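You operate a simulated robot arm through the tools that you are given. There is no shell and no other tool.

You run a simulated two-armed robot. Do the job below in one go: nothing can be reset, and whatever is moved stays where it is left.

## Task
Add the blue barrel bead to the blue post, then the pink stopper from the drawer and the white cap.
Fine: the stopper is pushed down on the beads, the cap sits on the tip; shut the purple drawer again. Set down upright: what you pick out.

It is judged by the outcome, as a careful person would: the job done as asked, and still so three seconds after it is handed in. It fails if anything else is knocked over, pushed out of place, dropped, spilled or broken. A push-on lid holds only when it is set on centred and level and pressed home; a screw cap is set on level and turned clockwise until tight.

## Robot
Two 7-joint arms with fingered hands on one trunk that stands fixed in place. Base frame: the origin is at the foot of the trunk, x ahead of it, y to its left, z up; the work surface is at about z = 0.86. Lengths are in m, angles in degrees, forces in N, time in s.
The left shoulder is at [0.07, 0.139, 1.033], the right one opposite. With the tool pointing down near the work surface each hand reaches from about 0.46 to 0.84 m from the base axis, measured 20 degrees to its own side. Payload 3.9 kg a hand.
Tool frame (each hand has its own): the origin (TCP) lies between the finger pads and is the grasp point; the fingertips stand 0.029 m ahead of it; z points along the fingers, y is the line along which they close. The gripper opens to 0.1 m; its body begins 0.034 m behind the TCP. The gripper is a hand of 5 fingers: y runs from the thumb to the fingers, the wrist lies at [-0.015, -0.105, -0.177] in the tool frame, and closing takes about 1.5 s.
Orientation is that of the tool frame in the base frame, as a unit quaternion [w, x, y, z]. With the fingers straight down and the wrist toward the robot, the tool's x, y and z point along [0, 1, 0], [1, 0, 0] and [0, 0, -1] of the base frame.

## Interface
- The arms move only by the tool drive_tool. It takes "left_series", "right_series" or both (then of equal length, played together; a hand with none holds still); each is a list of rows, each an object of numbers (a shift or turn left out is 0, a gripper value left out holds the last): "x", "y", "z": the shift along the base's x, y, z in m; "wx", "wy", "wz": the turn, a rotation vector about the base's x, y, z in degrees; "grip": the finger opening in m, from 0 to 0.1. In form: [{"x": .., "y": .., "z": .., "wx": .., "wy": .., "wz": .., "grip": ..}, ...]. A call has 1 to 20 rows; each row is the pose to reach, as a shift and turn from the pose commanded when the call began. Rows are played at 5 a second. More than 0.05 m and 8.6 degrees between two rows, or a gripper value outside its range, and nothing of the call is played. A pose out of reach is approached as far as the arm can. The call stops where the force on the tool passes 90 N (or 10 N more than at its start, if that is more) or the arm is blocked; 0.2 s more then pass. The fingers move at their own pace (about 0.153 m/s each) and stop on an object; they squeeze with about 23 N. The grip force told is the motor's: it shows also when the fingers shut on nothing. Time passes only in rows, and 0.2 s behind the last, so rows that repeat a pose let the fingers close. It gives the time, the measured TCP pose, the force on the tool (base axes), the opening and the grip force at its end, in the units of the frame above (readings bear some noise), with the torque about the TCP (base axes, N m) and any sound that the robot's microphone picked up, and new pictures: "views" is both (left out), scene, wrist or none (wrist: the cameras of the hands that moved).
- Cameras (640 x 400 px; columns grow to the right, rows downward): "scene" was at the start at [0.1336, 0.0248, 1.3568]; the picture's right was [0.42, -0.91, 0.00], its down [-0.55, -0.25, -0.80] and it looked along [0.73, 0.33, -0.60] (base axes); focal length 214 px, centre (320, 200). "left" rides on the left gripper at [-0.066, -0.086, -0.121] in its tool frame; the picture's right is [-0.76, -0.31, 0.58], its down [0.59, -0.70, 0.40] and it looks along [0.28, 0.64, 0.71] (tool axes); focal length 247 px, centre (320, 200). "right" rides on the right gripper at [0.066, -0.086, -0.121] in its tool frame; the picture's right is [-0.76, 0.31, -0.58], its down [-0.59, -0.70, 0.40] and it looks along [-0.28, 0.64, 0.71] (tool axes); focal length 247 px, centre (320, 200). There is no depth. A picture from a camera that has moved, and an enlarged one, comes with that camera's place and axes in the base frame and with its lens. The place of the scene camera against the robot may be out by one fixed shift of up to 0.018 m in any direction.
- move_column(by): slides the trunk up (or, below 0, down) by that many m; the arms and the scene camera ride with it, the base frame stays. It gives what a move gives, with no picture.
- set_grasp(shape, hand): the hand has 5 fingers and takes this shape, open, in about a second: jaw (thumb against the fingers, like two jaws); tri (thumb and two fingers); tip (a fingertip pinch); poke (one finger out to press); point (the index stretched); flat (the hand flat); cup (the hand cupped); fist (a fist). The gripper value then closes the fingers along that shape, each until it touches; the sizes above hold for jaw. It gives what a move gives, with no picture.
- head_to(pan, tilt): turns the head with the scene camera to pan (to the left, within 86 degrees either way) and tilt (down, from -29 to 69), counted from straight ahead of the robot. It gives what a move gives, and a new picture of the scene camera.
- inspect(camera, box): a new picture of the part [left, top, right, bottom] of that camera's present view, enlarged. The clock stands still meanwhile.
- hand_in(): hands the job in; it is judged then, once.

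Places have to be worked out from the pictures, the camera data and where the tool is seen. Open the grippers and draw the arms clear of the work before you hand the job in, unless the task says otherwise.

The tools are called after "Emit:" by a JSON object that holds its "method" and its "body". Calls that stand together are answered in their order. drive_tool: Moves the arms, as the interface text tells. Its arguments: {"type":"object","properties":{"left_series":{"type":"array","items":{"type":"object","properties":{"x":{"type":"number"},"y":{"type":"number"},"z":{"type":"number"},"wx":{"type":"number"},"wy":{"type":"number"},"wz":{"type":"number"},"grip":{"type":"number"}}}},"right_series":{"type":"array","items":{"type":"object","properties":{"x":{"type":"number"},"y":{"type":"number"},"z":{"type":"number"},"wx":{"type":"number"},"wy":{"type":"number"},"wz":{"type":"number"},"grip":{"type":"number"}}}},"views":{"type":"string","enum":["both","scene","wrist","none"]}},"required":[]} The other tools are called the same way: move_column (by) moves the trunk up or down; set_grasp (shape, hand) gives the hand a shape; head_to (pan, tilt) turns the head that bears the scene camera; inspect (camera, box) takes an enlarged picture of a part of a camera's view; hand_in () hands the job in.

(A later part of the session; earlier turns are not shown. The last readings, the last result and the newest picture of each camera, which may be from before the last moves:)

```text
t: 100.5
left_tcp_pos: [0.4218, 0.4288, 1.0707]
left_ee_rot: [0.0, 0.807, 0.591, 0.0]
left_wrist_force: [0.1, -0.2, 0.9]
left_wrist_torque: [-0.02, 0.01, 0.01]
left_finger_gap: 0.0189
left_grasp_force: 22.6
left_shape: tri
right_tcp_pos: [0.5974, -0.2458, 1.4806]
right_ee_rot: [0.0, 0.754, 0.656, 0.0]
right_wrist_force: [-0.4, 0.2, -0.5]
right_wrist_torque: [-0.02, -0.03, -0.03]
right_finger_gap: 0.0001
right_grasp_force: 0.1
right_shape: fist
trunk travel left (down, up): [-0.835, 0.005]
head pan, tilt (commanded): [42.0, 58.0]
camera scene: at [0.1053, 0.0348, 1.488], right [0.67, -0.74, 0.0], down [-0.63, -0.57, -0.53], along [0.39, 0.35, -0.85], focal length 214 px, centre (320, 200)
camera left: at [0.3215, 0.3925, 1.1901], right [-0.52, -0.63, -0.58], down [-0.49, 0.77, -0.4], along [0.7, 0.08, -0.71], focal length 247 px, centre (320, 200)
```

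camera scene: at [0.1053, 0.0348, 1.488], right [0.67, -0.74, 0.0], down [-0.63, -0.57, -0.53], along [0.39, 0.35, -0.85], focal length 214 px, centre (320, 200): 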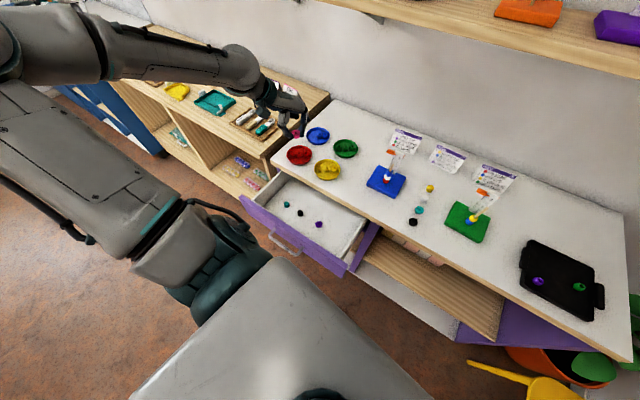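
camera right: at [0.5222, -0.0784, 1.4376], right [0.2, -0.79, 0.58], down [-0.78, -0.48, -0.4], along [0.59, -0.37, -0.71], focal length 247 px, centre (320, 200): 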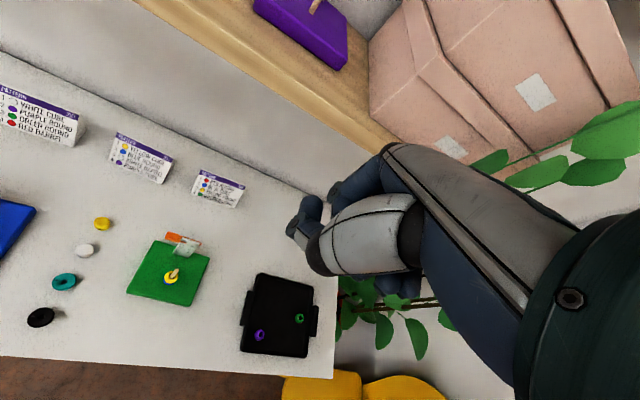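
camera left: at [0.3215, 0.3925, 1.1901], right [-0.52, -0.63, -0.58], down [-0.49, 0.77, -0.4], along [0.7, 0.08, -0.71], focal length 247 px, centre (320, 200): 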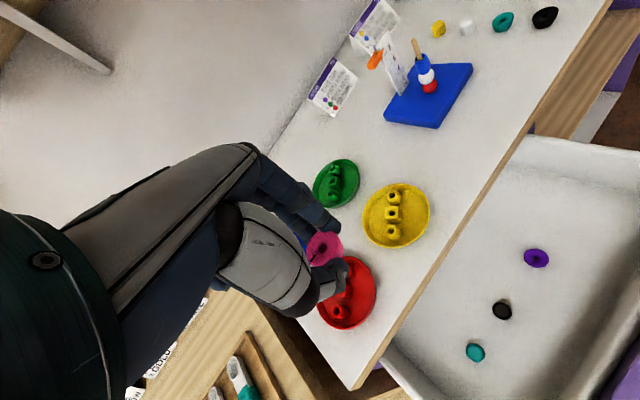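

The stopper is held over the table; the drawer still has its other three items in place. I now try to bring the right hand back as a second viewpoint for the post, starting with a small probing move.

Emit:
{"method": "drive_tool", "body": {"right_series": [{"x": 0.02, "z": 0.0}, {"x": 0.04, "z": 0.0}, {"x": 0.06, "z": 0.0}, {"x": 0.08, "z": 0.0}, {"x": 0.08, "z": 0.0}], "views": "none"}}

Emit:
{"method": "head_to", "body": {"pan": 15, "tilt": 48}}

```text
t: 101.8
left_tcp_pos: [0.4221, 0.4303, 1.0703]
left_ee_rot: [0.0, 0.807, 0.591, 0.001]
left_wrist_force: [0.7, 0.0, -0.3]
left_wrist_torque: [0.01, -0.02, -0.05]
left_finger_gap: 0.019
left_grasp_force: 23.3
left_shape: tri
right_tcp_pos: [0.6348, -0.2517, 1.4432]
right_ee_rot: [0.0, 0.754, 0.656, 0.002]
right_wrist_force: [0.3, 0.3, 0.9]
right_wrist_torque: [0.01, 0.01, -0.03]
right_finger_gap: 0.0
right_grasp_force: 0.0
right_shape: fist
right hand out of reach, approached as far as the arm can: row 1, 2, 3, 4, 5
trunk travel left (down, up): [-0.835, 0.005]
head pan, tilt (commanded): [42.0, 58.0]
```

```text
t: 102.7
left_tcp_pos: [0.4221, 0.4306, 1.0698]
left_ee_rot: [0.001, 0.807, 0.591, 0.0]
left_wrist_force: [-0.3, 0.1, 0.0]
left_wrist_torque: [0.03, -0.01, 0.01]
left_finger_gap: 0.019
left_grasp_force: 23.0
left_shape: tri
right_tcp_pos: [0.6355, -0.251, 1.442]
right_ee_rot: [0.0, 0.755, 0.656, 0.001]
right_wrist_force: [0.0, 0.0, -0.5]
right_wrist_torque: [0.0, 0.03, -0.02]
right_finger_gap: 0.0001
right_grasp_force: 0.1
right_shape: fist
trunk travel left (down, up): [-0.835, 0.005]
head pan, tilt (commanded): [15.0, 48.0]
camera scene: at [0.1309, 0.0089, 1.5008], right [0.26, -0.97, 0.0], down [-0.72, -0.19, -0.67], along [0.65, 0.17, -0.74], focal length 214 px, centre (320, 200)
```

scene: 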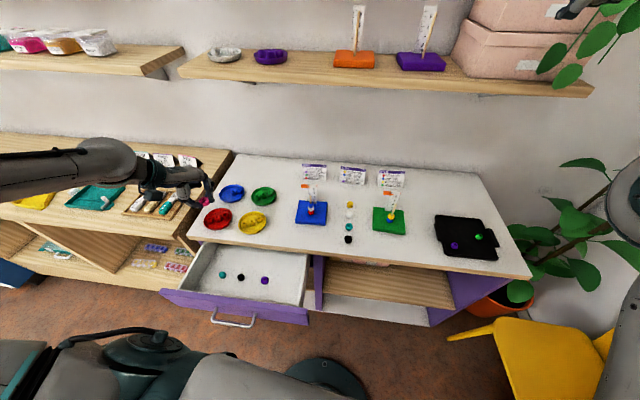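

The right arm needs its goal farther out. I push the goal further forward until it is reachable, keeping it well clear of the plant and shelf.

Emit:
{"method": "drive_tool", "body": {"right_series": [{"x": 0.02, "z": -0.02}, {"x": 0.04, "z": -0.04}, {"x": 0.05, "y": 0.02, "z": -0.06}, {"x": 0.05, "y": 0.04, "z": -0.08}, {"x": 0.05, "y": 0.06, "z": -0.1}, {"x": 0.05, "y": 0.06, "z": -0.1}], "views": "none"}}

```text
t: 104.1
left_tcp_pos: [0.4218, 0.4295, 1.0707]
left_ee_rot: [0.001, 0.807, 0.59, 0.0]
left_wrist_force: [0.3, -0.5, -0.7]
left_wrist_torque: [-0.01, 0.01, 0.02]
left_finger_gap: 0.019
left_grasp_force: 22.3
left_shape: tri
right_tcp_pos: [0.7026, -0.1897, 1.3546]
right_ee_rot: [0.0, 0.755, 0.656, -0.001]
right_wrist_force: [-0.7, 0.2, 0.2]
right_wrist_torque: [-0.01, 0.01, 0.03]
right_finger_gap: 0.0
right_grasp_force: 0.1
right_shape: fist
right hand out of reach, approached as far as the arm can: row 2, 4, 5, 6
trunk travel left (down, up): [-0.835, 0.005]
head pan, tilt (commanded): [15.0, 48.0]
```

The right hand has moved closer to the shelf than I like, so I look before doing anything else.

Emit:
{"method": "drive_tool", "body": {"right_series": [{"z": 0.0}], "views": "both"}}

Emit:
{"method": "inspect", "body": {"camera": "scene", "box": [380, 0, 640, 260]}}

```text
t: 104.5
left_tcp_pos: [0.4236, 0.43, 1.0697]
left_ee_rot: [0.001, 0.807, 0.591, -0.001]
left_wrist_force: [-0.1, 0.6, -0.4]
left_wrist_torque: [0.0, 0.01, 0.01]
left_finger_gap: 0.0187
left_grasp_force: 23.0
left_shape: tri
right_tcp_pos: [0.7036, -0.1897, 1.3537]
right_ee_rot: [0.001, 0.754, 0.657, 0.0]
right_wrist_force: [0.7, 0.3, 0.5]
right_wrist_torque: [0.0, 0.03, -0.01]
right_finger_gap: 0.0
right_grasp_force: 0.1
right_shape: fist
trunk travel left (down, up): [-0.835, 0.005]
head pan, tilt (commanded): [15.0, 48.0]
camera scene: at [0.1307, 0.009, 1.5008], right [0.26, -0.97, 0.0], down [-0.72, -0.19, -0.67], along [0.65, 0.17, -0.74], focal length 214 px, centre (320, 200)
camera right: at [0.6284, -0.1125, 1.4744], right [0.2, -0.79, 0.58], down [-0.78, -0.49, -0.4], along [0.6, -0.37, -0.71], focal length 247 px, centre (320, 200)
```

scene: 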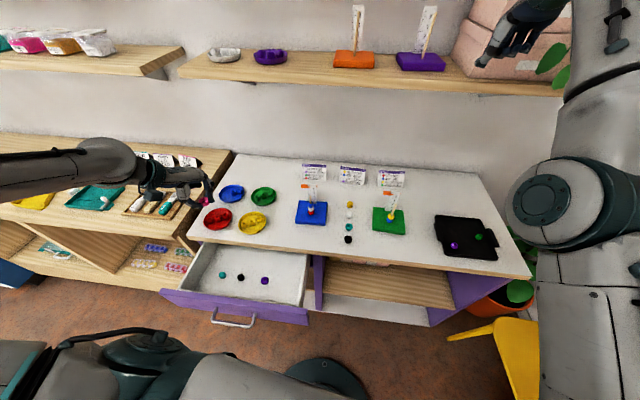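
right: 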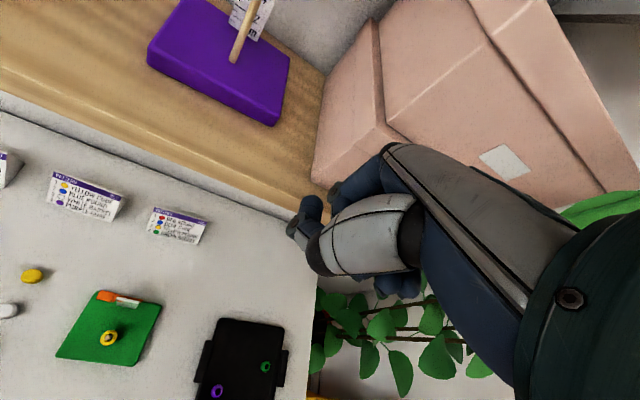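

```text
1.54 times, centred on (510, 130) of scene
camera zoom: at [0.1307, 0.009, 1.5008], right [0.26, -0.97, 0.0], down [-0.72, -0.19, -0.67], along [0.65, 0.17, -0.74], focal length 330 px, centre (28, 308)
```

zoom: 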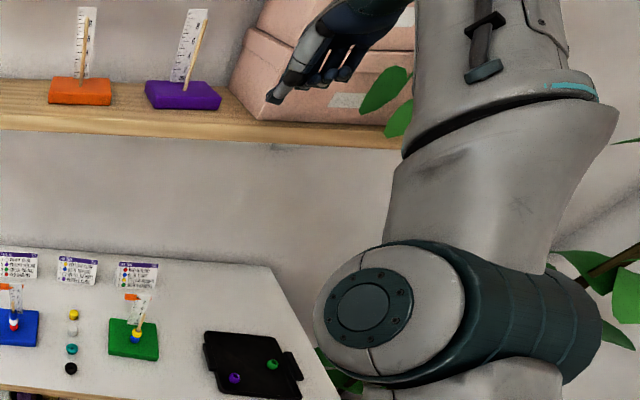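

It's too near the shelf boxes. I retrace the right hand back to its earlier parked spot and will align the stopper with the left and scene cameras instead.

Emit:
{"method": "drive_tool", "body": {"right_series": [{"x": -0.01, "y": -0.02, "z": 0.03}, {"x": -0.03, "y": -0.04, "z": 0.06}, {"x": -0.05, "y": -0.06, "z": 0.09}, {"x": -0.08, "y": -0.06, "z": 0.1}, {"x": -0.11, "y": -0.06, "z": 0.1}, {"x": -0.13, "y": -0.06, "z": 0.1}, {"x": -0.13, "y": -0.06, "z": 0.1}, {"x": -0.13, "y": -0.06, "z": 0.1}], "views": "scene"}}

```text
t: 106.3
left_tcp_pos: [0.422, 0.4288, 1.0706]
left_ee_rot: [0.001, 0.807, 0.59, 0.0]
left_wrist_force: [0.2, 0.3, -0.5]
left_wrist_torque: [0.03, 0.0, 0.01]
left_finger_gap: 0.0189
left_grasp_force: 23.0
left_shape: tri
right_tcp_pos: [0.5932, -0.2517, 1.4795]
right_ee_rot: [-0.001, 0.756, 0.655, 0.0]
right_wrist_force: [-0.4, 0.3, 0.2]
right_wrist_torque: [0.0, -0.01, -0.02]
right_finger_gap: 0.0
right_grasp_force: 0.1
right_shape: fist
right hand out of reach, approached as far as the arm can: row 1, 2, 3, 5, 6, 7, 8
trunk travel left (down, up): [-0.835, 0.005]
head pan, tilt (commanded): [15.0, 48.0]
camera scene: at [0.1311, 0.0087, 1.5008], right [0.26, -0.97, 0.0], down [-0.72, -0.19, -0.67], along [0.65, 0.17, -0.74], focal length 214 px, centre (320, 200)
```

scene: 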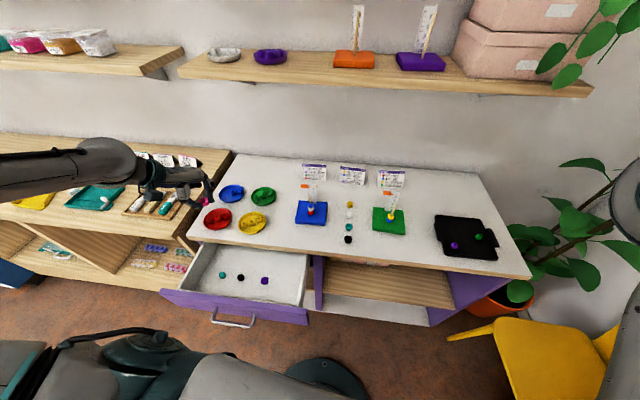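

The right arm is parked again. I carry the stopper to above the post, turning to yaw ≈ −50° so the fingers stay clear of the ruler and the left camera gets a different angle from the scene camera.

Emit:
{"method": "drive_tool", "body": {"left_series": [{"x": 0.022, "y": -0.03, "wz": -5}, {"x": 0.045, "y": -0.065, "wz": -10}, {"x": 0.068, "y": -0.1, "wz": -15}, {"x": 0.09, "y": -0.135, "wz": -20}, {"x": 0.112, "y": -0.17, "wz": -25}, {"x": 0.135, "y": -0.205, "wz": -30}, {"x": 0.152, "y": -0.235, "wz": -32}, {"x": 0.163, "y": -0.257, "wz": -32}, {"x": 0.163, "y": -0.257, "wz": -32}], "views": "both"}}

Emit:
{"method": "inspect", "body": {"camera": "scene", "box": [280, 150, 340, 230]}}

Emit:
{"method": "inspect", "body": {"camera": "left", "box": [260, 170, 420, 310]}}

```text
t: 108.3
left_tcp_pos: [0.586, 0.1727, 1.0706]
left_ee_rot: [0.0, 0.938, 0.345, -0.001]
left_wrist_force: [-0.1, 0.2, -0.8]
left_wrist_torque: [0.02, -0.01, -0.02]
left_finger_gap: 0.0192
left_grasp_force: 22.8
left_shape: tri
right_tcp_pos: [0.5944, -0.2508, 1.4803]
right_ee_rot: [0.0, 0.755, 0.655, -0.001]
right_wrist_force: [-0.6, 1.1, 0.2]
right_wrist_torque: [0.0, 0.01, 0.01]
right_finger_gap: 0.0
right_grasp_force: 0.0
right_shape: fist
trunk travel left (down, up): [-0.835, 0.005]
head pan, tilt (commanded): [15.0, 48.0]
camera scene: at [0.1306, 0.0091, 1.5009], right [0.26, -0.97, 0.0], down [-0.72, -0.19, -0.67], along [0.65, 0.17, -0.74], focal length 214 px, centre (320, 200)
camera left: at [0.4811, 0.1952, 1.1905], right [-0.78, -0.26, -0.58], down [-0.01, 0.92, -0.4], along [0.63, -0.31, -0.71], focal length 247 px, centre (320, 200)
```

scene: 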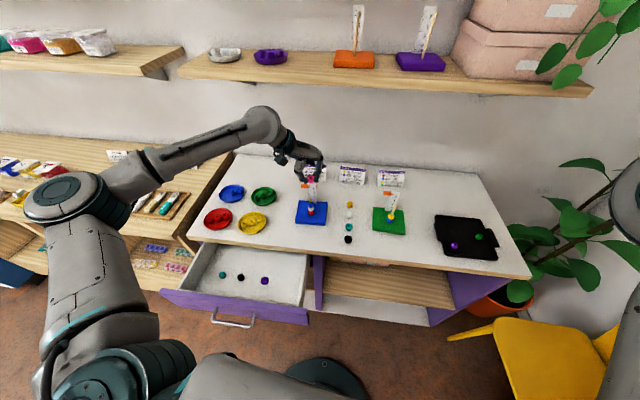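
left: 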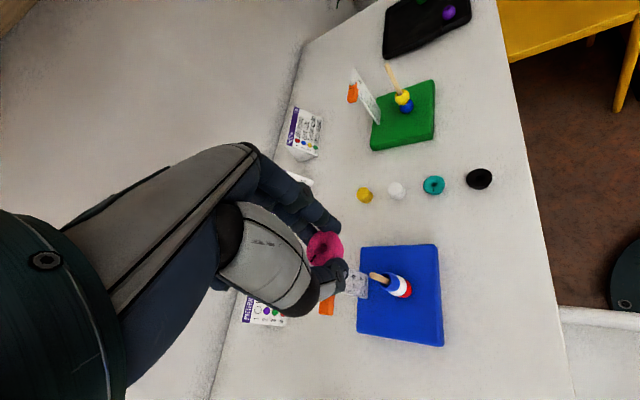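

```text
5.00 times, centred on (310, 190) of scene
camera zoom: at [0.1306, 0.0091, 1.5009], right [0.26, -0.97, 0.0], down [-0.72, -0.19, -0.67], along [0.65, 0.17, -0.74], focal length 1072 px, centre (370, 250)
```

zoom: 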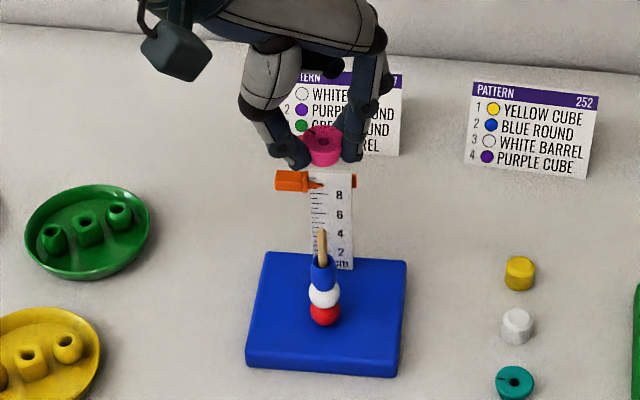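

```text
2.86 times, centred on (340, 240) of left
camera zoom: at [0.4811, 0.1952, 1.1905], right [-0.78, -0.26, -0.58], down [-0.01, 0.92, -0.4], along [0.63, -0.31, -0.71], focal length 706 px, centre (263, 86)
```

zoom: 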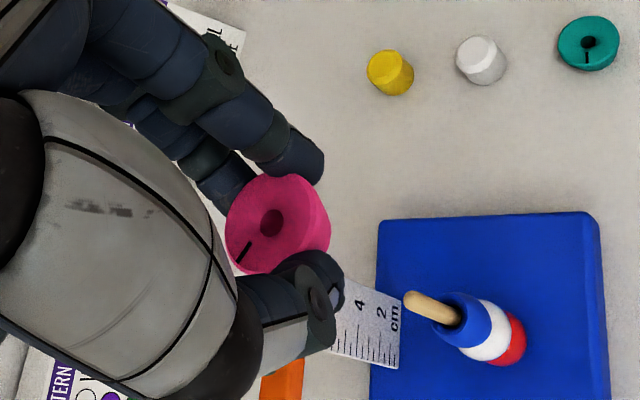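

Both views show the stopper above the post. I zoom tightly in each to compare the stopper's hole with the post tip.

Emit:
{"method": "inspect", "body": {"camera": "scene", "box": [295, 165, 325, 215]}}

Emit:
{"method": "inspect", "body": {"camera": "left", "box": [300, 220, 400, 310]}}

```text
8.00 times, centred on (310, 190) of scene
camera zoom: at [0.1306, 0.0091, 1.5009], right [0.26, -0.97, 0.0], down [-0.72, -0.19, -0.67], along [0.65, 0.17, -0.74], focal length 1716 px, centre (400, 280)
```

zoom: 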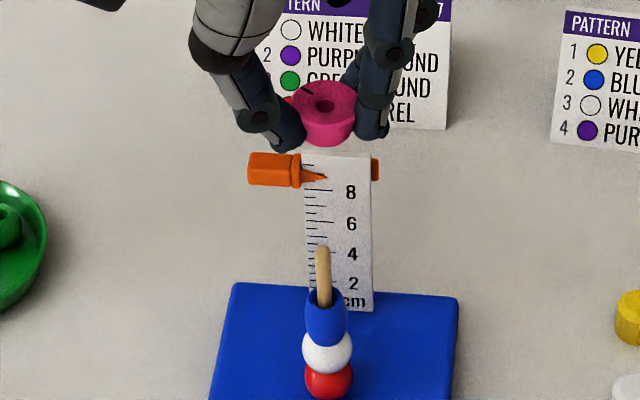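

```text
4.44 times, centred on (350, 265) of left
camera zoom: at [0.4811, 0.1952, 1.1905], right [-0.78, -0.26, -0.58], down [-0.01, 0.92, -0.4], along [0.63, -0.31, -0.71], focal length 1098 px, centre (187, -89)
```

zoom: 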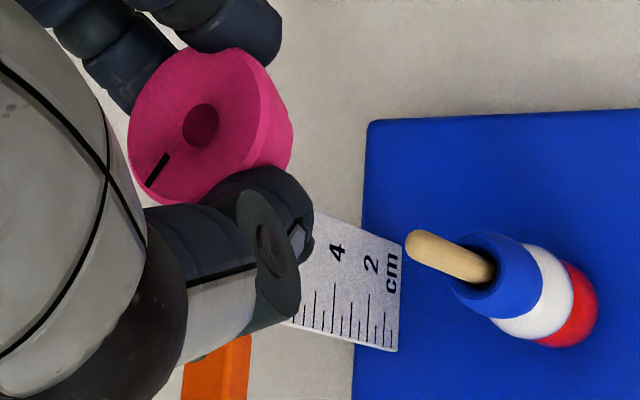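

From the calibrated bead placement and the scene view I judge the stopper is about (−1.5, +3) mm from true alignment. I shift by that and lower until its underside is ~5 mm above the post tip, then compare again.

Emit:
{"method": "drive_tool", "body": {"left_series": [{"x": -0.0015, "y": 0.003}, {"x": -0.0015, "y": 0.003, "z": -0.02}, {"x": -0.0015, "y": 0.003, "z": -0.04}, {"x": -0.0015, "y": 0.003, "z": -0.052}, {"x": -0.0015, "y": 0.003, "z": -0.052}], "views": "none"}}

Emit:
{"method": "inspect", "body": {"camera": "scene", "box": [295, 170, 325, 220]}}

Emit:
{"method": "inspect", "body": {"camera": "left", "box": [300, 200, 400, 290]}}

```text
t: 109.5
left_tcp_pos: [0.5843, 0.1759, 1.0184]
left_ee_rot: [0.001, 0.938, 0.346, -0.001]
left_wrist_force: [0.2, 0.4, -0.2]
left_wrist_torque: [0.0, -0.01, -0.02]
left_finger_gap: 0.019
left_grasp_force: 23.2
left_shape: tri
right_tcp_pos: [0.5942, -0.2515, 1.4813]
right_ee_rot: [0.0, 0.755, 0.656, -0.001]
right_wrist_force: [-0.2, 0.6, 0.3]
right_wrist_torque: [0.01, -0.02, 0.02]
right_finger_gap: 0.0
right_grasp_force: 0.1
right_shape: fist
trunk travel left (down, up): [-0.835, 0.005]
head pan, tilt (commanded): [15.0, 48.0]
```

```text
8.00 times, centred on (310, 195) of scene
camera zoom: at [0.1307, 0.0089, 1.5009], right [0.26, -0.97, 0.0], down [-0.72, -0.19, -0.67], along [0.65, 0.17, -0.74], focal length 1716 px, centre (400, 240)
```

zoom: 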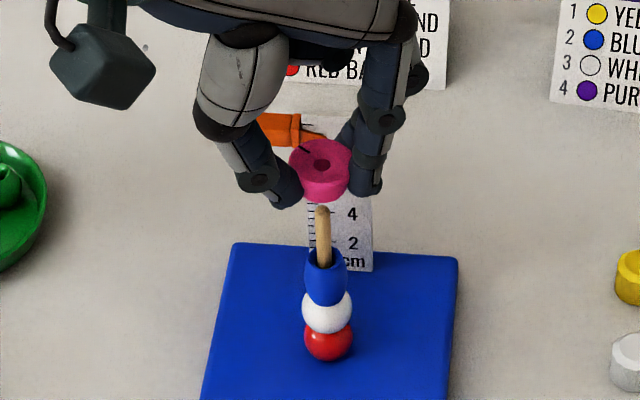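

```text
4.44 times, centred on (350, 245) of left
camera zoom: at [0.4792, 0.1978, 1.1383], right [-0.78, -0.26, -0.58], down [-0.01, 0.92, -0.4], along [0.63, -0.31, -0.71], focal length 1098 px, centre (187, 0)
```

zoom: 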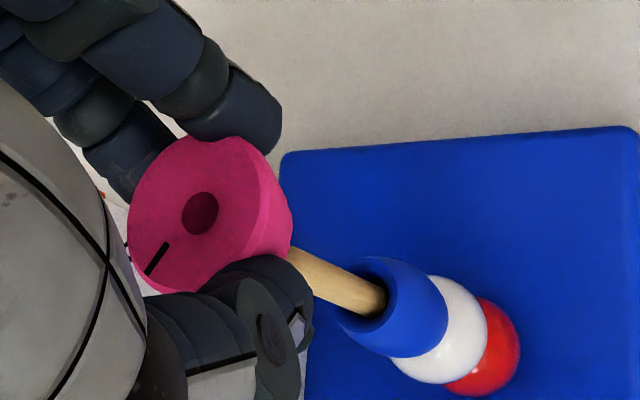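

Both views now show the stopper's hole on the post's line within ~0.6 mm. I lower in small steps onto the tip and watch the force.

Emit:
{"method": "drive_tool", "body": {"left_series": [{"y": 0.0004, "z": -0.003}, {"y": 0.0004, "z": -0.006}, {"y": 0.0004, "z": -0.008}, {"y": 0.0004, "z": -0.008}], "views": "none"}}

Emit:
{"method": "inspect", "body": {"camera": "scene", "box": [295, 170, 325, 220]}}

Emit:
{"method": "inspect", "body": {"camera": "left", "box": [300, 200, 400, 290]}}

```text
t: 110.5
left_tcp_pos: [0.5836, 0.1767, 1.0116]
left_ee_rot: [0.0, 0.939, 0.345, -0.001]
left_wrist_force: [0.0, 0.6, 0.4]
left_wrist_torque: [0.01, 0.0, -0.01]
left_finger_gap: 0.0189
left_grasp_force: 22.9
left_shape: tri
right_tcp_pos: [0.5956, -0.2513, 1.4796]
right_ee_rot: [0.0, 0.755, 0.656, -0.001]
right_wrist_force: [0.1, 0.0, 0.4]
right_wrist_torque: [-0.01, -0.06, 0.0]
right_finger_gap: 0.0
right_grasp_force: 0.0
right_shape: fist
trunk travel left (down, up): [-0.835, 0.005]
head pan, tilt (commanded): [15.0, 48.0]
```

```text
8.00 times, centred on (310, 195) of scene
camera zoom: at [0.1307, 0.0089, 1.5009], right [0.26, -0.97, 0.0], down [-0.72, -0.19, -0.67], along [0.65, 0.17, -0.74], focal length 1716 px, centre (400, 240)
```

zoom: 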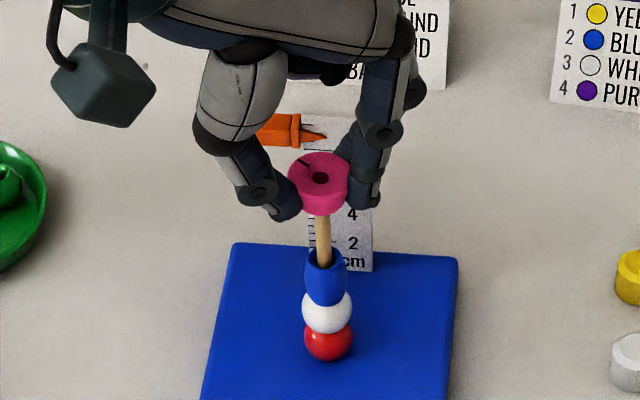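

```text
4.44 times, centred on (350, 245) of left
camera zoom: at [0.4793, 0.1986, 1.1305], right [-0.78, -0.26, -0.58], down [-0.01, 0.92, -0.4], along [0.63, -0.31, -0.71], focal length 1098 px, centre (187, 0)
```

zoom: 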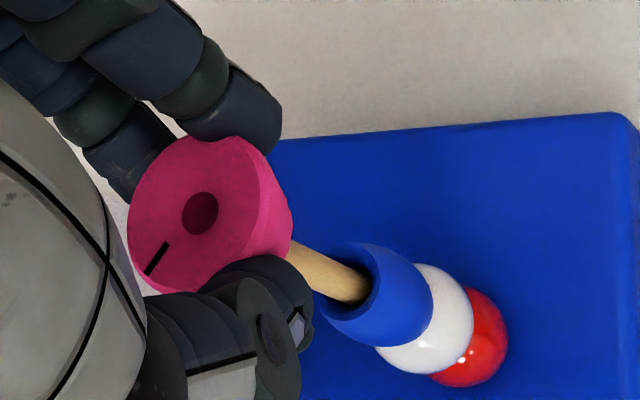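

No contact force yet. I continue down another 4 mm in 1–2 mm steps.

Emit:
{"method": "drive_tool", "body": {"left_series": [{"z": -0.0015}, {"z": -0.003}, {"z": -0.004}, {"z": -0.004}], "views": "none"}}

Emit:
{"method": "inspect", "body": {"camera": "scene", "box": [300, 180, 325, 220]}}

Emit:
{"method": "inspect", "body": {"camera": "left", "box": [300, 200, 400, 290]}}

```text
t: 111.5
left_tcp_pos: [0.5844, 0.1758, 1.0066]
left_ee_rot: [0.001, 0.939, 0.345, 0.0]
left_wrist_force: [-0.6, 1.1, 1.6]
left_wrist_torque: [0.0, 0.0, 0.01]
left_finger_gap: 0.019
left_grasp_force: 22.7
left_shape: tri
right_tcp_pos: [0.5945, -0.2522, 1.4797]
right_ee_rot: [0.0, 0.755, 0.656, -0.001]
right_wrist_force: [-0.5, -0.6, -0.2]
right_wrist_torque: [0.0, -0.01, -0.02]
right_finger_gap: 0.0
right_grasp_force: 0.0
right_shape: fist
trunk travel left (down, up): [-0.835, 0.005]
head pan, tilt (commanded): [15.0, 48.0]
```

```text
10.00 times, centred on (312, 200) of scene
camera zoom: at [0.1307, 0.0088, 1.5009], right [0.26, -0.97, 0.0], down [-0.72, -0.19, -0.67], along [0.65, 0.17, -0.74], focal length 2145 px, centre (395, 200)
```

zoom: 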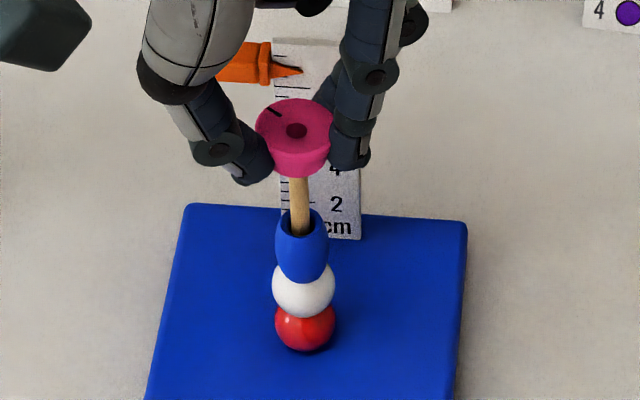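

```text
4.44 times, centred on (350, 245) of left
camera zoom: at [0.4792, 0.1986, 1.1266], right [-0.78, -0.26, -0.58], down [-0.01, 0.92, -0.4], along [0.63, -0.31, -0.71], focal length 1098 px, centre (187, 0)
```

zoom: 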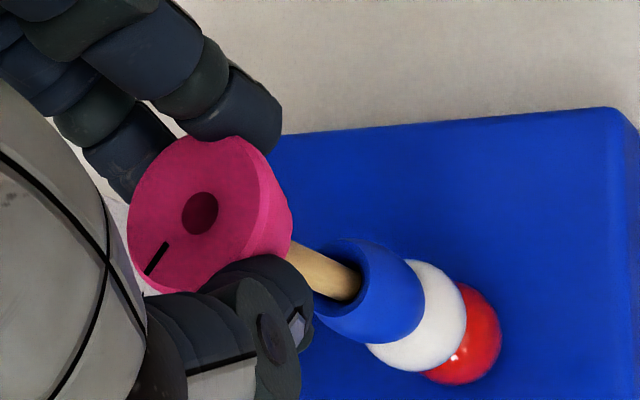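

Still almost no force at 5 mm overlap, so the tip is in the hole. I keep going down in small steps.

Emit:
{"method": "drive_tool", "body": {"left_series": [{"z": -0.002}, {"z": -0.004}, {"z": -0.006}, {"z": -0.008}, {"z": -0.008}], "views": "none"}}

Emit:
{"method": "inspect", "body": {"camera": "scene", "box": [300, 180, 325, 220]}}

Emit:
{"method": "inspect", "body": {"camera": "left", "box": [300, 200, 400, 290]}}

```text
t: 112.7
left_tcp_pos: [0.5844, 0.1762, 0.9992]
left_ee_rot: [0.001, 0.939, 0.345, -0.001]
left_wrist_force: [1.8, 0.1, 1.8]
left_wrist_torque: [0.03, -0.05, 0.01]
left_finger_gap: 0.0191
left_grasp_force: 22.6
left_shape: tri
right_tcp_pos: [0.5941, -0.2524, 1.4794]
right_ee_rot: [0.0, 0.755, 0.655, 0.0]
right_wrist_force: [0.0, -0.2, 0.7]
right_wrist_torque: [0.02, 0.0, 0.02]
right_finger_gap: 0.0
right_grasp_force: 0.0
right_shape: fist
trunk travel left (down, up): [-0.835, 0.005]
head pan, tilt (commanded): [15.0, 48.0]
```

```text
10.00 times, centred on (312, 200) of scene
camera zoom: at [0.1308, 0.0089, 1.5008], right [0.26, -0.97, 0.0], down [-0.72, -0.19, -0.67], along [0.65, 0.17, -0.74], focal length 2145 px, centre (395, 200)
```

zoom: 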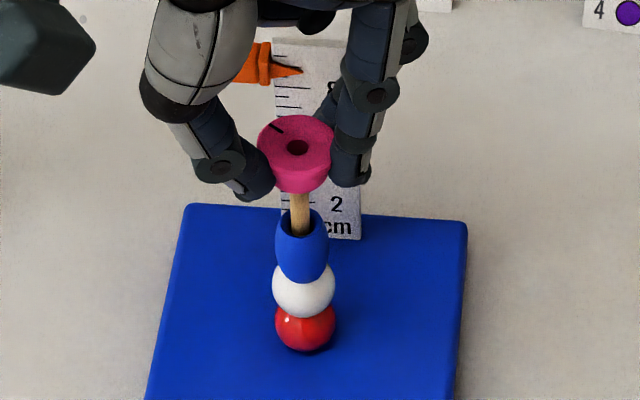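

```text
4.44 times, centred on (350, 245) of left
camera zoom: at [0.4793, 0.1985, 1.1185], right [-0.78, -0.26, -0.58], down [-0.01, 0.92, -0.4], along [0.63, -0.31, -0.71], focal length 1098 px, centre (187, 0)
```

zoom: 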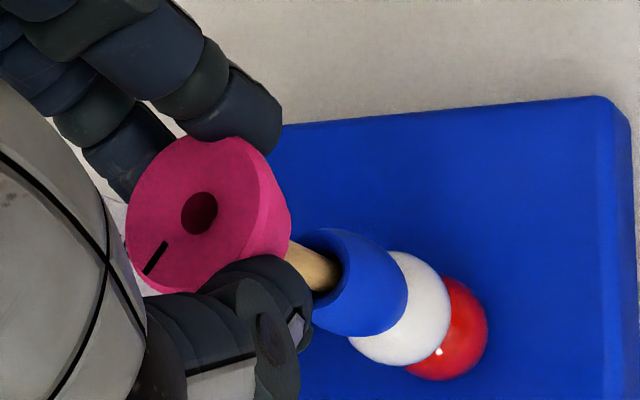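

The stopper is ~13 mm down the post with tiny forces (a slight +x push). I nudge +0.8 mm in x and continue down 6 mm.

Emit:
{"method": "drive_tool", "body": {"left_series": [{"x": 0.0008}, {"x": 0.0008, "z": -0.002}, {"x": 0.0008, "z": -0.004}, {"x": 0.0008, "z": -0.006}, {"x": 0.0008, "z": -0.006}], "views": "none"}}

Emit:
{"method": "inspect", "body": {"camera": "scene", "box": [300, 180, 325, 220]}}

Emit:
{"method": "inspect", "body": {"camera": "left", "box": [300, 200, 400, 290]}}

```text
t: 113.9
left_tcp_pos: [0.5842, 0.1766, 0.9937]
left_ee_rot: [0.001, 0.938, 0.345, -0.001]
left_wrist_force: [0.3, -0.1, -0.5]
left_wrist_torque: [-0.01, 0.01, 0.03]
left_finger_gap: 0.0191
left_grasp_force: 22.9
left_shape: tri
right_tcp_pos: [0.595, -0.2512, 1.4804]
right_ee_rot: [0.0, 0.755, 0.656, 0.0]
right_wrist_force: [0.3, 0.8, 0.5]
right_wrist_torque: [0.02, 0.03, 0.02]
right_finger_gap: 0.0001
right_grasp_force: 0.2
right_shape: fist
trunk travel left (down, up): [-0.835, 0.005]
head pan, tilt (commanded): [15.0, 48.0]
```

```text
10.00 times, centred on (312, 200) of scene
camera zoom: at [0.1307, 0.0088, 1.5009], right [0.26, -0.97, 0.0], down [-0.72, -0.19, -0.67], along [0.65, 0.17, -0.74], focal length 2145 px, centre (395, 200)
```

zoom: 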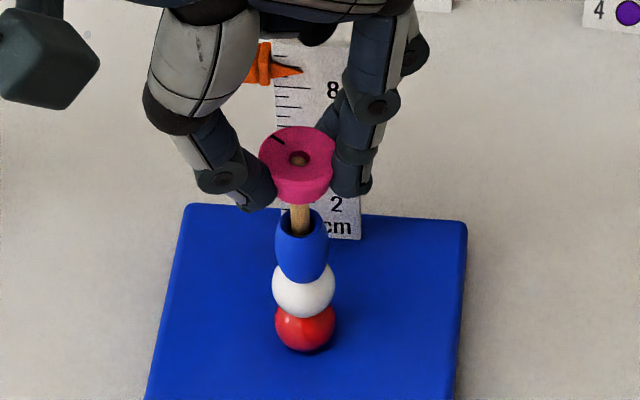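

```text
4.44 times, centred on (350, 245) of left
camera zoom: at [0.4799, 0.1983, 1.1126], right [-0.78, -0.26, -0.58], down [-0.01, 0.92, -0.4], along [0.63, -0.31, -0.71], focal length 1098 px, centre (187, 0)
```

zoom: 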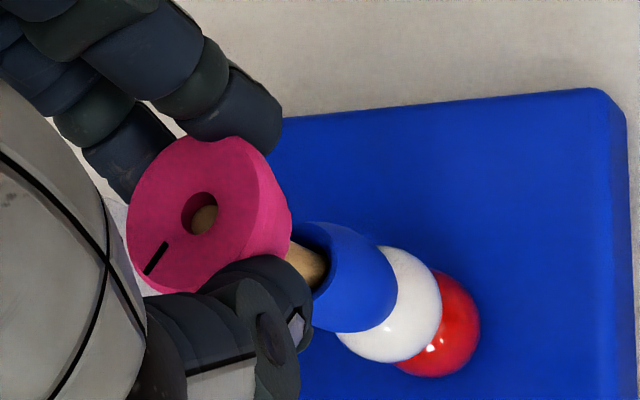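

The post tip shows in the stopper's hole in both views. I continue down until it meets the barrel bead.

Emit:
{"method": "drive_tool", "body": {"left_series": [{"z": -0.002}, {"z": -0.004}, {"z": -0.006}, {"z": -0.008}, {"z": -0.008}], "views": "none"}}

Emit:
{"method": "inspect", "body": {"camera": "scene", "box": [300, 180, 325, 220]}}

Emit:
{"method": "inspect", "body": {"camera": "left", "box": [300, 200, 400, 290]}}

```text
t: 115.1
left_tcp_pos: [0.5851, 0.1754, 0.9846]
left_ee_rot: [0.0, 0.939, 0.345, 0.0]
left_wrist_force: [-0.1, 0.2, 0.2]
left_wrist_torque: [0.01, 0.0, 0.02]
left_finger_gap: 0.0186
left_grasp_force: 23.7
left_shape: tri
right_tcp_pos: [0.5954, -0.2516, 1.4805]
right_ee_rot: [0.0, 0.755, 0.656, 0.0]
right_wrist_force: [0.3, 0.2, -0.2]
right_wrist_torque: [-0.01, 0.01, 0.02]
right_finger_gap: 0.0
right_grasp_force: 0.0
right_shape: fist
trunk travel left (down, up): [-0.835, 0.005]
head pan, tilt (commanded): [15.0, 48.0]
```

```text
10.00 times, centred on (312, 200) of scene
camera zoom: at [0.1308, 0.0089, 1.5008], right [0.26, -0.97, 0.0], down [-0.72, -0.19, -0.67], along [0.65, 0.17, -0.74], focal length 2145 px, centre (395, 200)
```

zoom: 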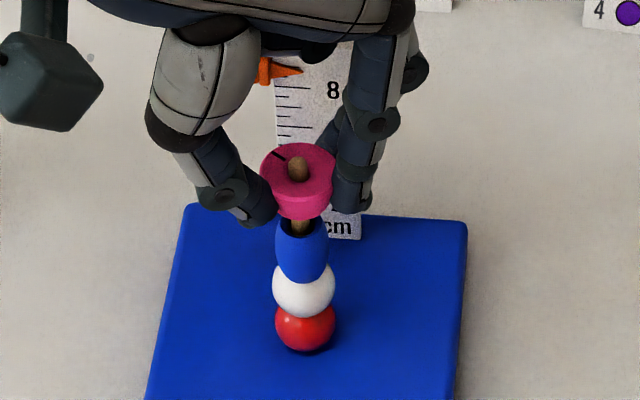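

```text
4.44 times, centred on (350, 245) of left
camera zoom: at [0.4802, 0.1984, 1.1044], right [-0.78, -0.26, -0.58], down [-0.01, 0.92, -0.4], along [0.63, -0.31, -0.71], focal length 1098 px, centre (187, 0)
```

zoom: 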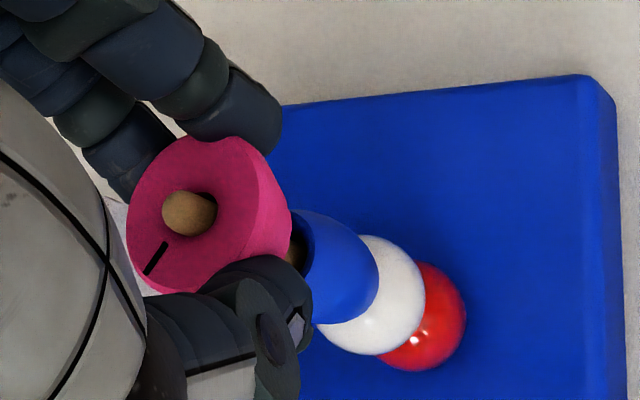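

The tip now pokes through the top of the stopper. A few more millimetres remain to the bead; I go on down.

Emit:
{"method": "drive_tool", "body": {"left_series": [{"z": -0.002}, {"z": -0.004}, {"z": -0.006}, {"z": -0.006}], "views": "none"}}

Emit:
{"method": "inspect", "body": {"camera": "scene", "box": [300, 180, 325, 220]}}

Emit:
{"method": "inspect", "body": {"camera": "left", "box": [300, 200, 400, 290]}}

```text
t: 116.1
left_tcp_pos: [0.5853, 0.177, 0.9791]
left_ee_rot: [0.001, 0.938, 0.345, -0.001]
left_wrist_force: [0.6, 0.1, 0.3]
left_wrist_torque: [0.01, 0.0, 0.01]
left_finger_gap: 0.0187
left_grasp_force: 23.3
left_shape: tri
right_tcp_pos: [0.5961, -0.2509, 1.48]
right_ee_rot: [0.0, 0.755, 0.656, -0.001]
right_wrist_force: [-0.5, -0.5, -1.1]
right_wrist_torque: [0.01, -0.01, -0.01]
right_finger_gap: 0.0
right_grasp_force: 0.0
right_shape: fist
trunk travel left (down, up): [-0.835, 0.005]
head pan, tilt (commanded): [15.0, 48.0]
```

```text
10.00 times, centred on (312, 200) of scene
camera zoom: at [0.1308, 0.0088, 1.5008], right [0.26, -0.97, 0.0], down [-0.72, -0.19, -0.67], along [0.65, 0.17, -0.74], focal length 2145 px, centre (395, 200)
```

zoom: 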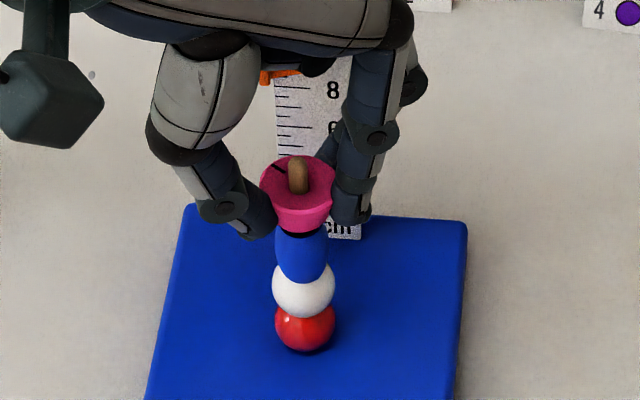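

```text
4.44 times, centred on (350, 245) of left
camera zoom: at [0.4801, 0.1987, 1.0982], right [-0.78, -0.26, -0.58], down [-0.01, 0.92, -0.4], along [0.63, -0.31, -0.71], focal length 1098 px, centre (187, 0)
```

zoom: 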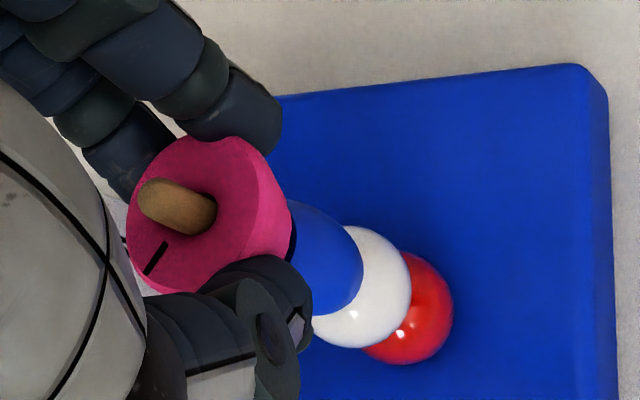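

A thin gap remains to the barrel. I lower in 1 mm steps until the force shows it is seated.

Emit:
{"method": "drive_tool", "body": {"left_series": [{"z": -0.001}, {"z": -0.002}, {"z": -0.003}, {"z": -0.004}, {"z": -0.004}], "views": "none"}}

Emit:
{"method": "inspect", "body": {"camera": "scene", "box": [300, 180, 325, 220]}}

Emit:
{"method": "inspect", "body": {"camera": "left", "box": [300, 200, 400, 290]}}

```text
t: 117.3
left_tcp_pos: [0.5857, 0.1765, 0.9752]
left_ee_rot: [0.0, 0.938, 0.345, -0.001]
left_wrist_force: [0.3, -0.3, 0.0]
left_wrist_torque: [0.0, -0.01, 0.0]
left_finger_gap: 0.019
left_grasp_force: 22.4
left_shape: tri
right_tcp_pos: [0.5947, -0.2515, 1.4798]
right_ee_rot: [-0.001, 0.754, 0.657, -0.002]
right_wrist_force: [0.6, -0.4, -0.7]
right_wrist_torque: [0.01, 0.0, 0.01]
right_finger_gap: 0.0
right_grasp_force: 0.2
right_shape: fist
trunk travel left (down, up): [-0.835, 0.005]
head pan, tilt (commanded): [15.0, 48.0]
```

```text
10.00 times, centred on (312, 200) of scene
camera zoom: at [0.1308, 0.0089, 1.5008], right [0.26, -0.97, 0.0], down [-0.72, -0.19, -0.67], along [0.65, 0.17, -0.74], focal length 2145 px, centre (395, 200)
```

zoom: 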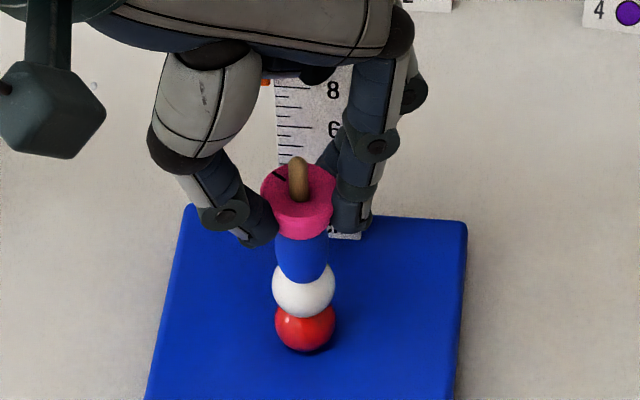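

```text
4.44 times, centred on (350, 245) of left
camera zoom: at [0.4801, 0.1985, 1.0943], right [-0.78, -0.26, -0.58], down [-0.01, 0.92, -0.4], along [0.63, -0.31, -0.71], focal length 1098 px, centre (187, 0)
```

zoom: 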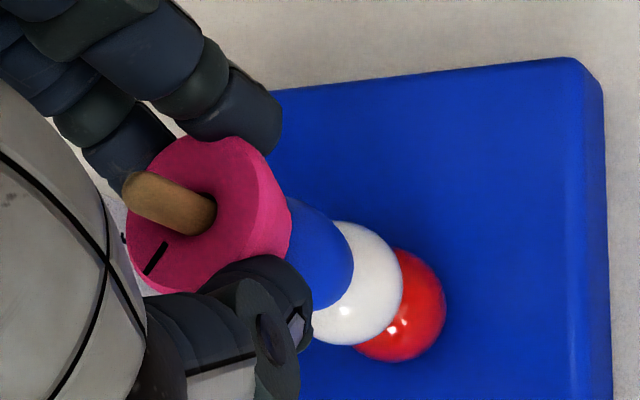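

No force yet; I keep lowering by 1 mm steps.

Emit:
{"method": "drive_tool", "body": {"left_series": [{"z": -0.001}, {"z": -0.002}, {"z": -0.003}, {"z": -0.003}], "views": "none"}}

Emit:
{"method": "inspect", "body": {"camera": "scene", "box": [300, 180, 325, 220]}}

```text
t: 118.3
left_tcp_pos: [0.5829, 0.1761, 0.9724]
left_ee_rot: [0.001, 0.938, 0.346, 0.0]
left_wrist_force: [1.1, -0.2, 5.5]
left_wrist_torque: [-0.03, -0.05, -0.01]
left_finger_gap: 0.0192
left_grasp_force: 22.8
left_shape: tri
right_tcp_pos: [0.5943, -0.2505, 1.4807]
right_ee_rot: [0.0, 0.755, 0.656, 0.0]
right_wrist_force: [0.1, -0.7, -0.4]
right_wrist_torque: [-0.02, 0.0, 0.0]
right_finger_gap: 0.0
right_grasp_force: 0.0
right_shape: fist
trunk travel left (down, up): [-0.835, 0.005]
head pan, tilt (commanded): [15.0, 48.0]
```

```text
10.00 times, centred on (312, 200) of scene
camera zoom: at [0.1299, 0.0085, 1.501], right [0.26, -0.97, 0.0], down [-0.72, -0.19, -0.67], along [0.65, 0.17, -0.74], focal length 2145 px, centre (395, 200)
```

zoom: 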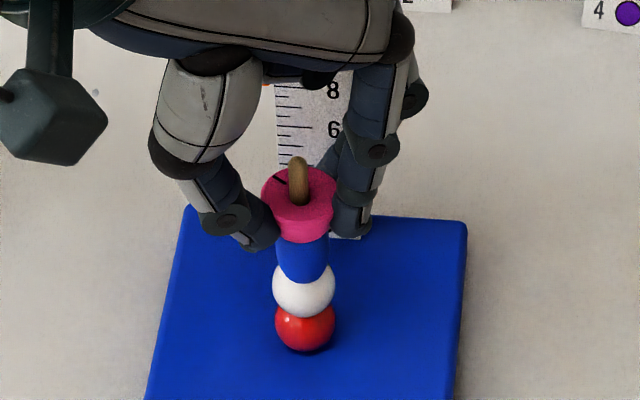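

Contact: 5.5 N upward. I press 3 mm further to seat the stopper firmly on the beads.

Emit:
{"method": "drive_tool", "body": {"left_series": [{"z": -0.001}, {"z": -0.002}, {"z": -0.003}, {"z": -0.003}, {"z": -0.003}], "views": "none"}}

Emit:
{"method": "inspect", "body": {"camera": "scene", "box": [300, 180, 325, 220]}}

Emit:
{"method": "inspect", "body": {"camera": "left", "box": [300, 200, 400, 290]}}

```text
t: 119.5
left_tcp_pos: [0.584, 0.1761, 0.9698]
left_ee_rot: [0.001, 0.938, 0.346, 0.001]
left_wrist_force: [3.0, 1.9, 19.6]
left_wrist_torque: [-0.01, -0.12, 0.03]
left_finger_gap: 0.0202
left_grasp_force: 23.4
left_shape: tri
right_tcp_pos: [0.5932, -0.2528, 1.4799]
right_ee_rot: [0.0, 0.755, 0.656, 0.001]
right_wrist_force: [0.5, -0.6, 0.1]
right_wrist_torque: [0.0, -0.04, 0.0]
right_finger_gap: 0.0001
right_grasp_force: 0.1
right_shape: fist
trunk travel left (down, up): [-0.835, 0.005]
head pan, tilt (commanded): [15.0, 48.0]
```

```text
10.00 times, centred on (312, 200) of scene
camera zoom: at [0.1282, 0.0082, 1.5012], right [0.26, -0.97, 0.0], down [-0.72, -0.19, -0.67], along [0.65, 0.17, -0.74], focal length 2145 px, centre (395, 200)
```

zoom: 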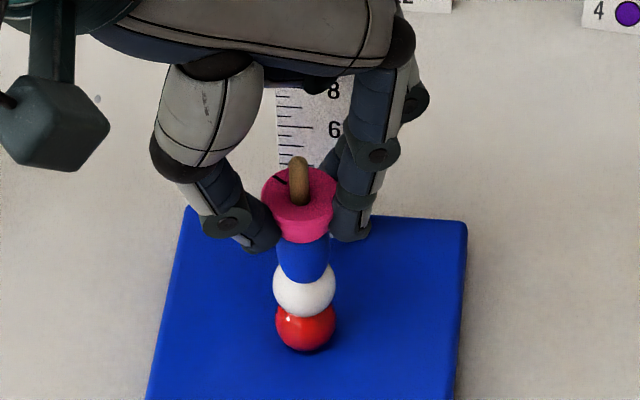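

```text
4.44 times, centred on (350, 245) of left
camera zoom: at [0.4786, 0.1978, 1.0903], right [-0.77, -0.26, -0.58], down [-0.01, 0.92, -0.4], along [0.63, -0.31, -0.71], focal length 1098 px, centre (187, 0)
```

zoom: 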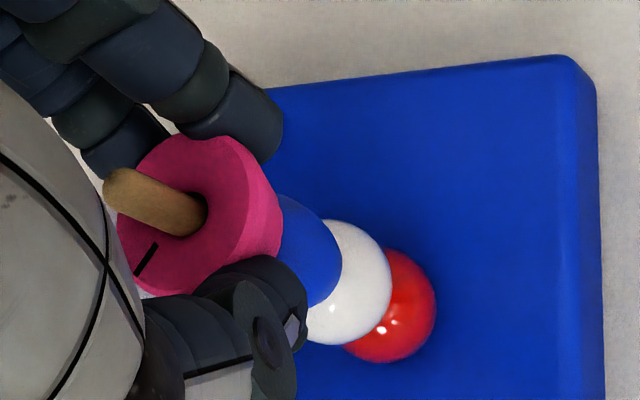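

20 N on it: seated against the barrel. I relax the push, open the fingers gently, and rise.

Emit:
{"method": "drive_tool", "body": {"left_series": [{"z": 0.0015}, {"z": 0.003}, {"z": 0.003, "grip": 0.024}, {"z": 0.003, "grip": 0.03}, {"z": 0.003, "grip": 0.034}, {"z": 0.003, "grip": 0.034}, {"z": 0.01}, {"z": 0.025}, {"z": 0.05}, {"z": 0.08}, {"z": 0.08}], "views": "both"}}

Emit:
{"method": "inspect", "body": {"camera": "scene", "box": [295, 175, 335, 235]}}

Emit:
{"method": "inspect", "body": {"camera": "left", "box": [320, 220, 460, 340]}}

```text
t: 121.9
left_tcp_pos: [0.5868, 0.1777, 1.049]
left_ee_rot: [0.0, 0.939, 0.345, 0.0]
left_wrist_force: [0.6, 0.2, 0.2]
left_wrist_torque: [-0.03, 0.0, -0.06]
left_finger_gap: 0.0338
left_grasp_force: 0.0
left_shape: tri
right_tcp_pos: [0.5948, -0.2501, 1.4805]
right_ee_rot: [-0.001, 0.754, 0.657, -0.001]
right_wrist_force: [-0.7, -0.1, -0.8]
right_wrist_torque: [-0.01, 0.0, -0.01]
right_finger_gap: 0.0
right_grasp_force: 0.0
right_shape: fist
trunk travel left (down, up): [-0.835, 0.005]
head pan, tilt (commanded): [15.0, 48.0]
camera scene: at [0.1311, 0.009, 1.5008], right [0.26, -0.97, 0.0], down [-0.72, -0.19, -0.67], along [0.65, 0.17, -0.74], focal length 214 px, centre (320, 200)
camera left: at [0.4809, 0.1992, 1.1685], right [-0.78, -0.26, -0.58], down [-0.01, 0.92, -0.4], along [0.63, -0.31, -0.71], focal length 247 px, centre (320, 200)
```

scene: 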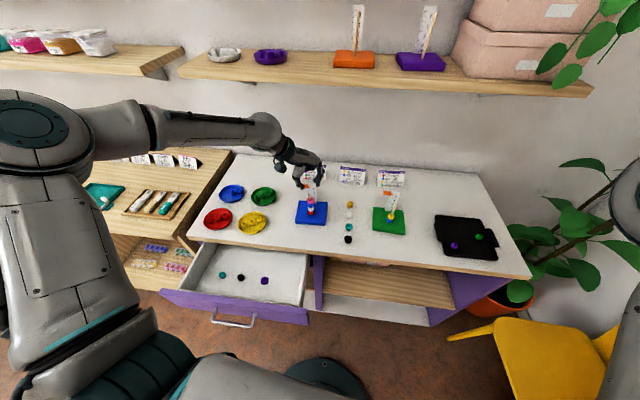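
left: 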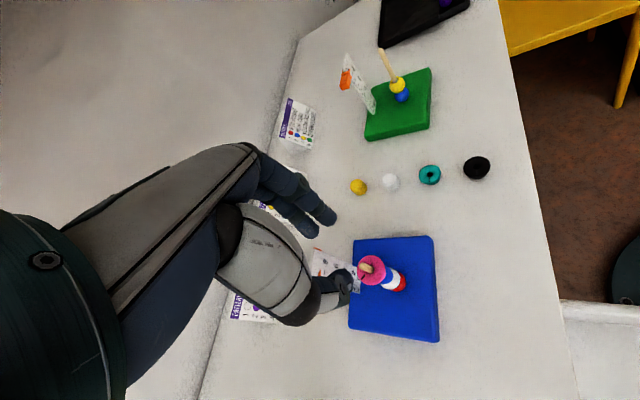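

```text
6.67 times, centred on (315, 205) of scene
camera zoom: at [0.1311, 0.009, 1.5008], right [0.26, -0.97, 0.0], down [-0.72, -0.19, -0.67], along [0.65, 0.17, -0.74], focal length 1430 px, centre (353, 167)
```

zoom: 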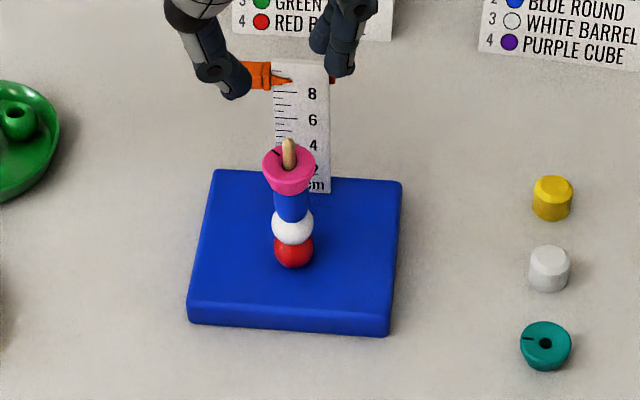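

```text
3.33 times, centred on (390, 280) of left
camera zoom: at [0.4809, 0.1992, 1.1685], right [-0.78, -0.26, -0.58], down [-0.01, 0.92, -0.4], along [0.63, -0.31, -0.71], focal length 823 px, centre (87, -67)
```

zoom: 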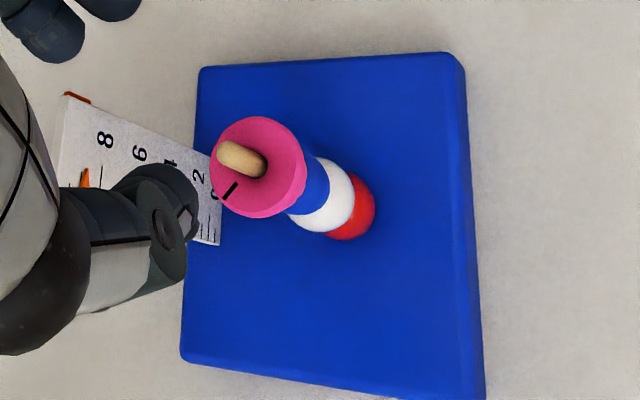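

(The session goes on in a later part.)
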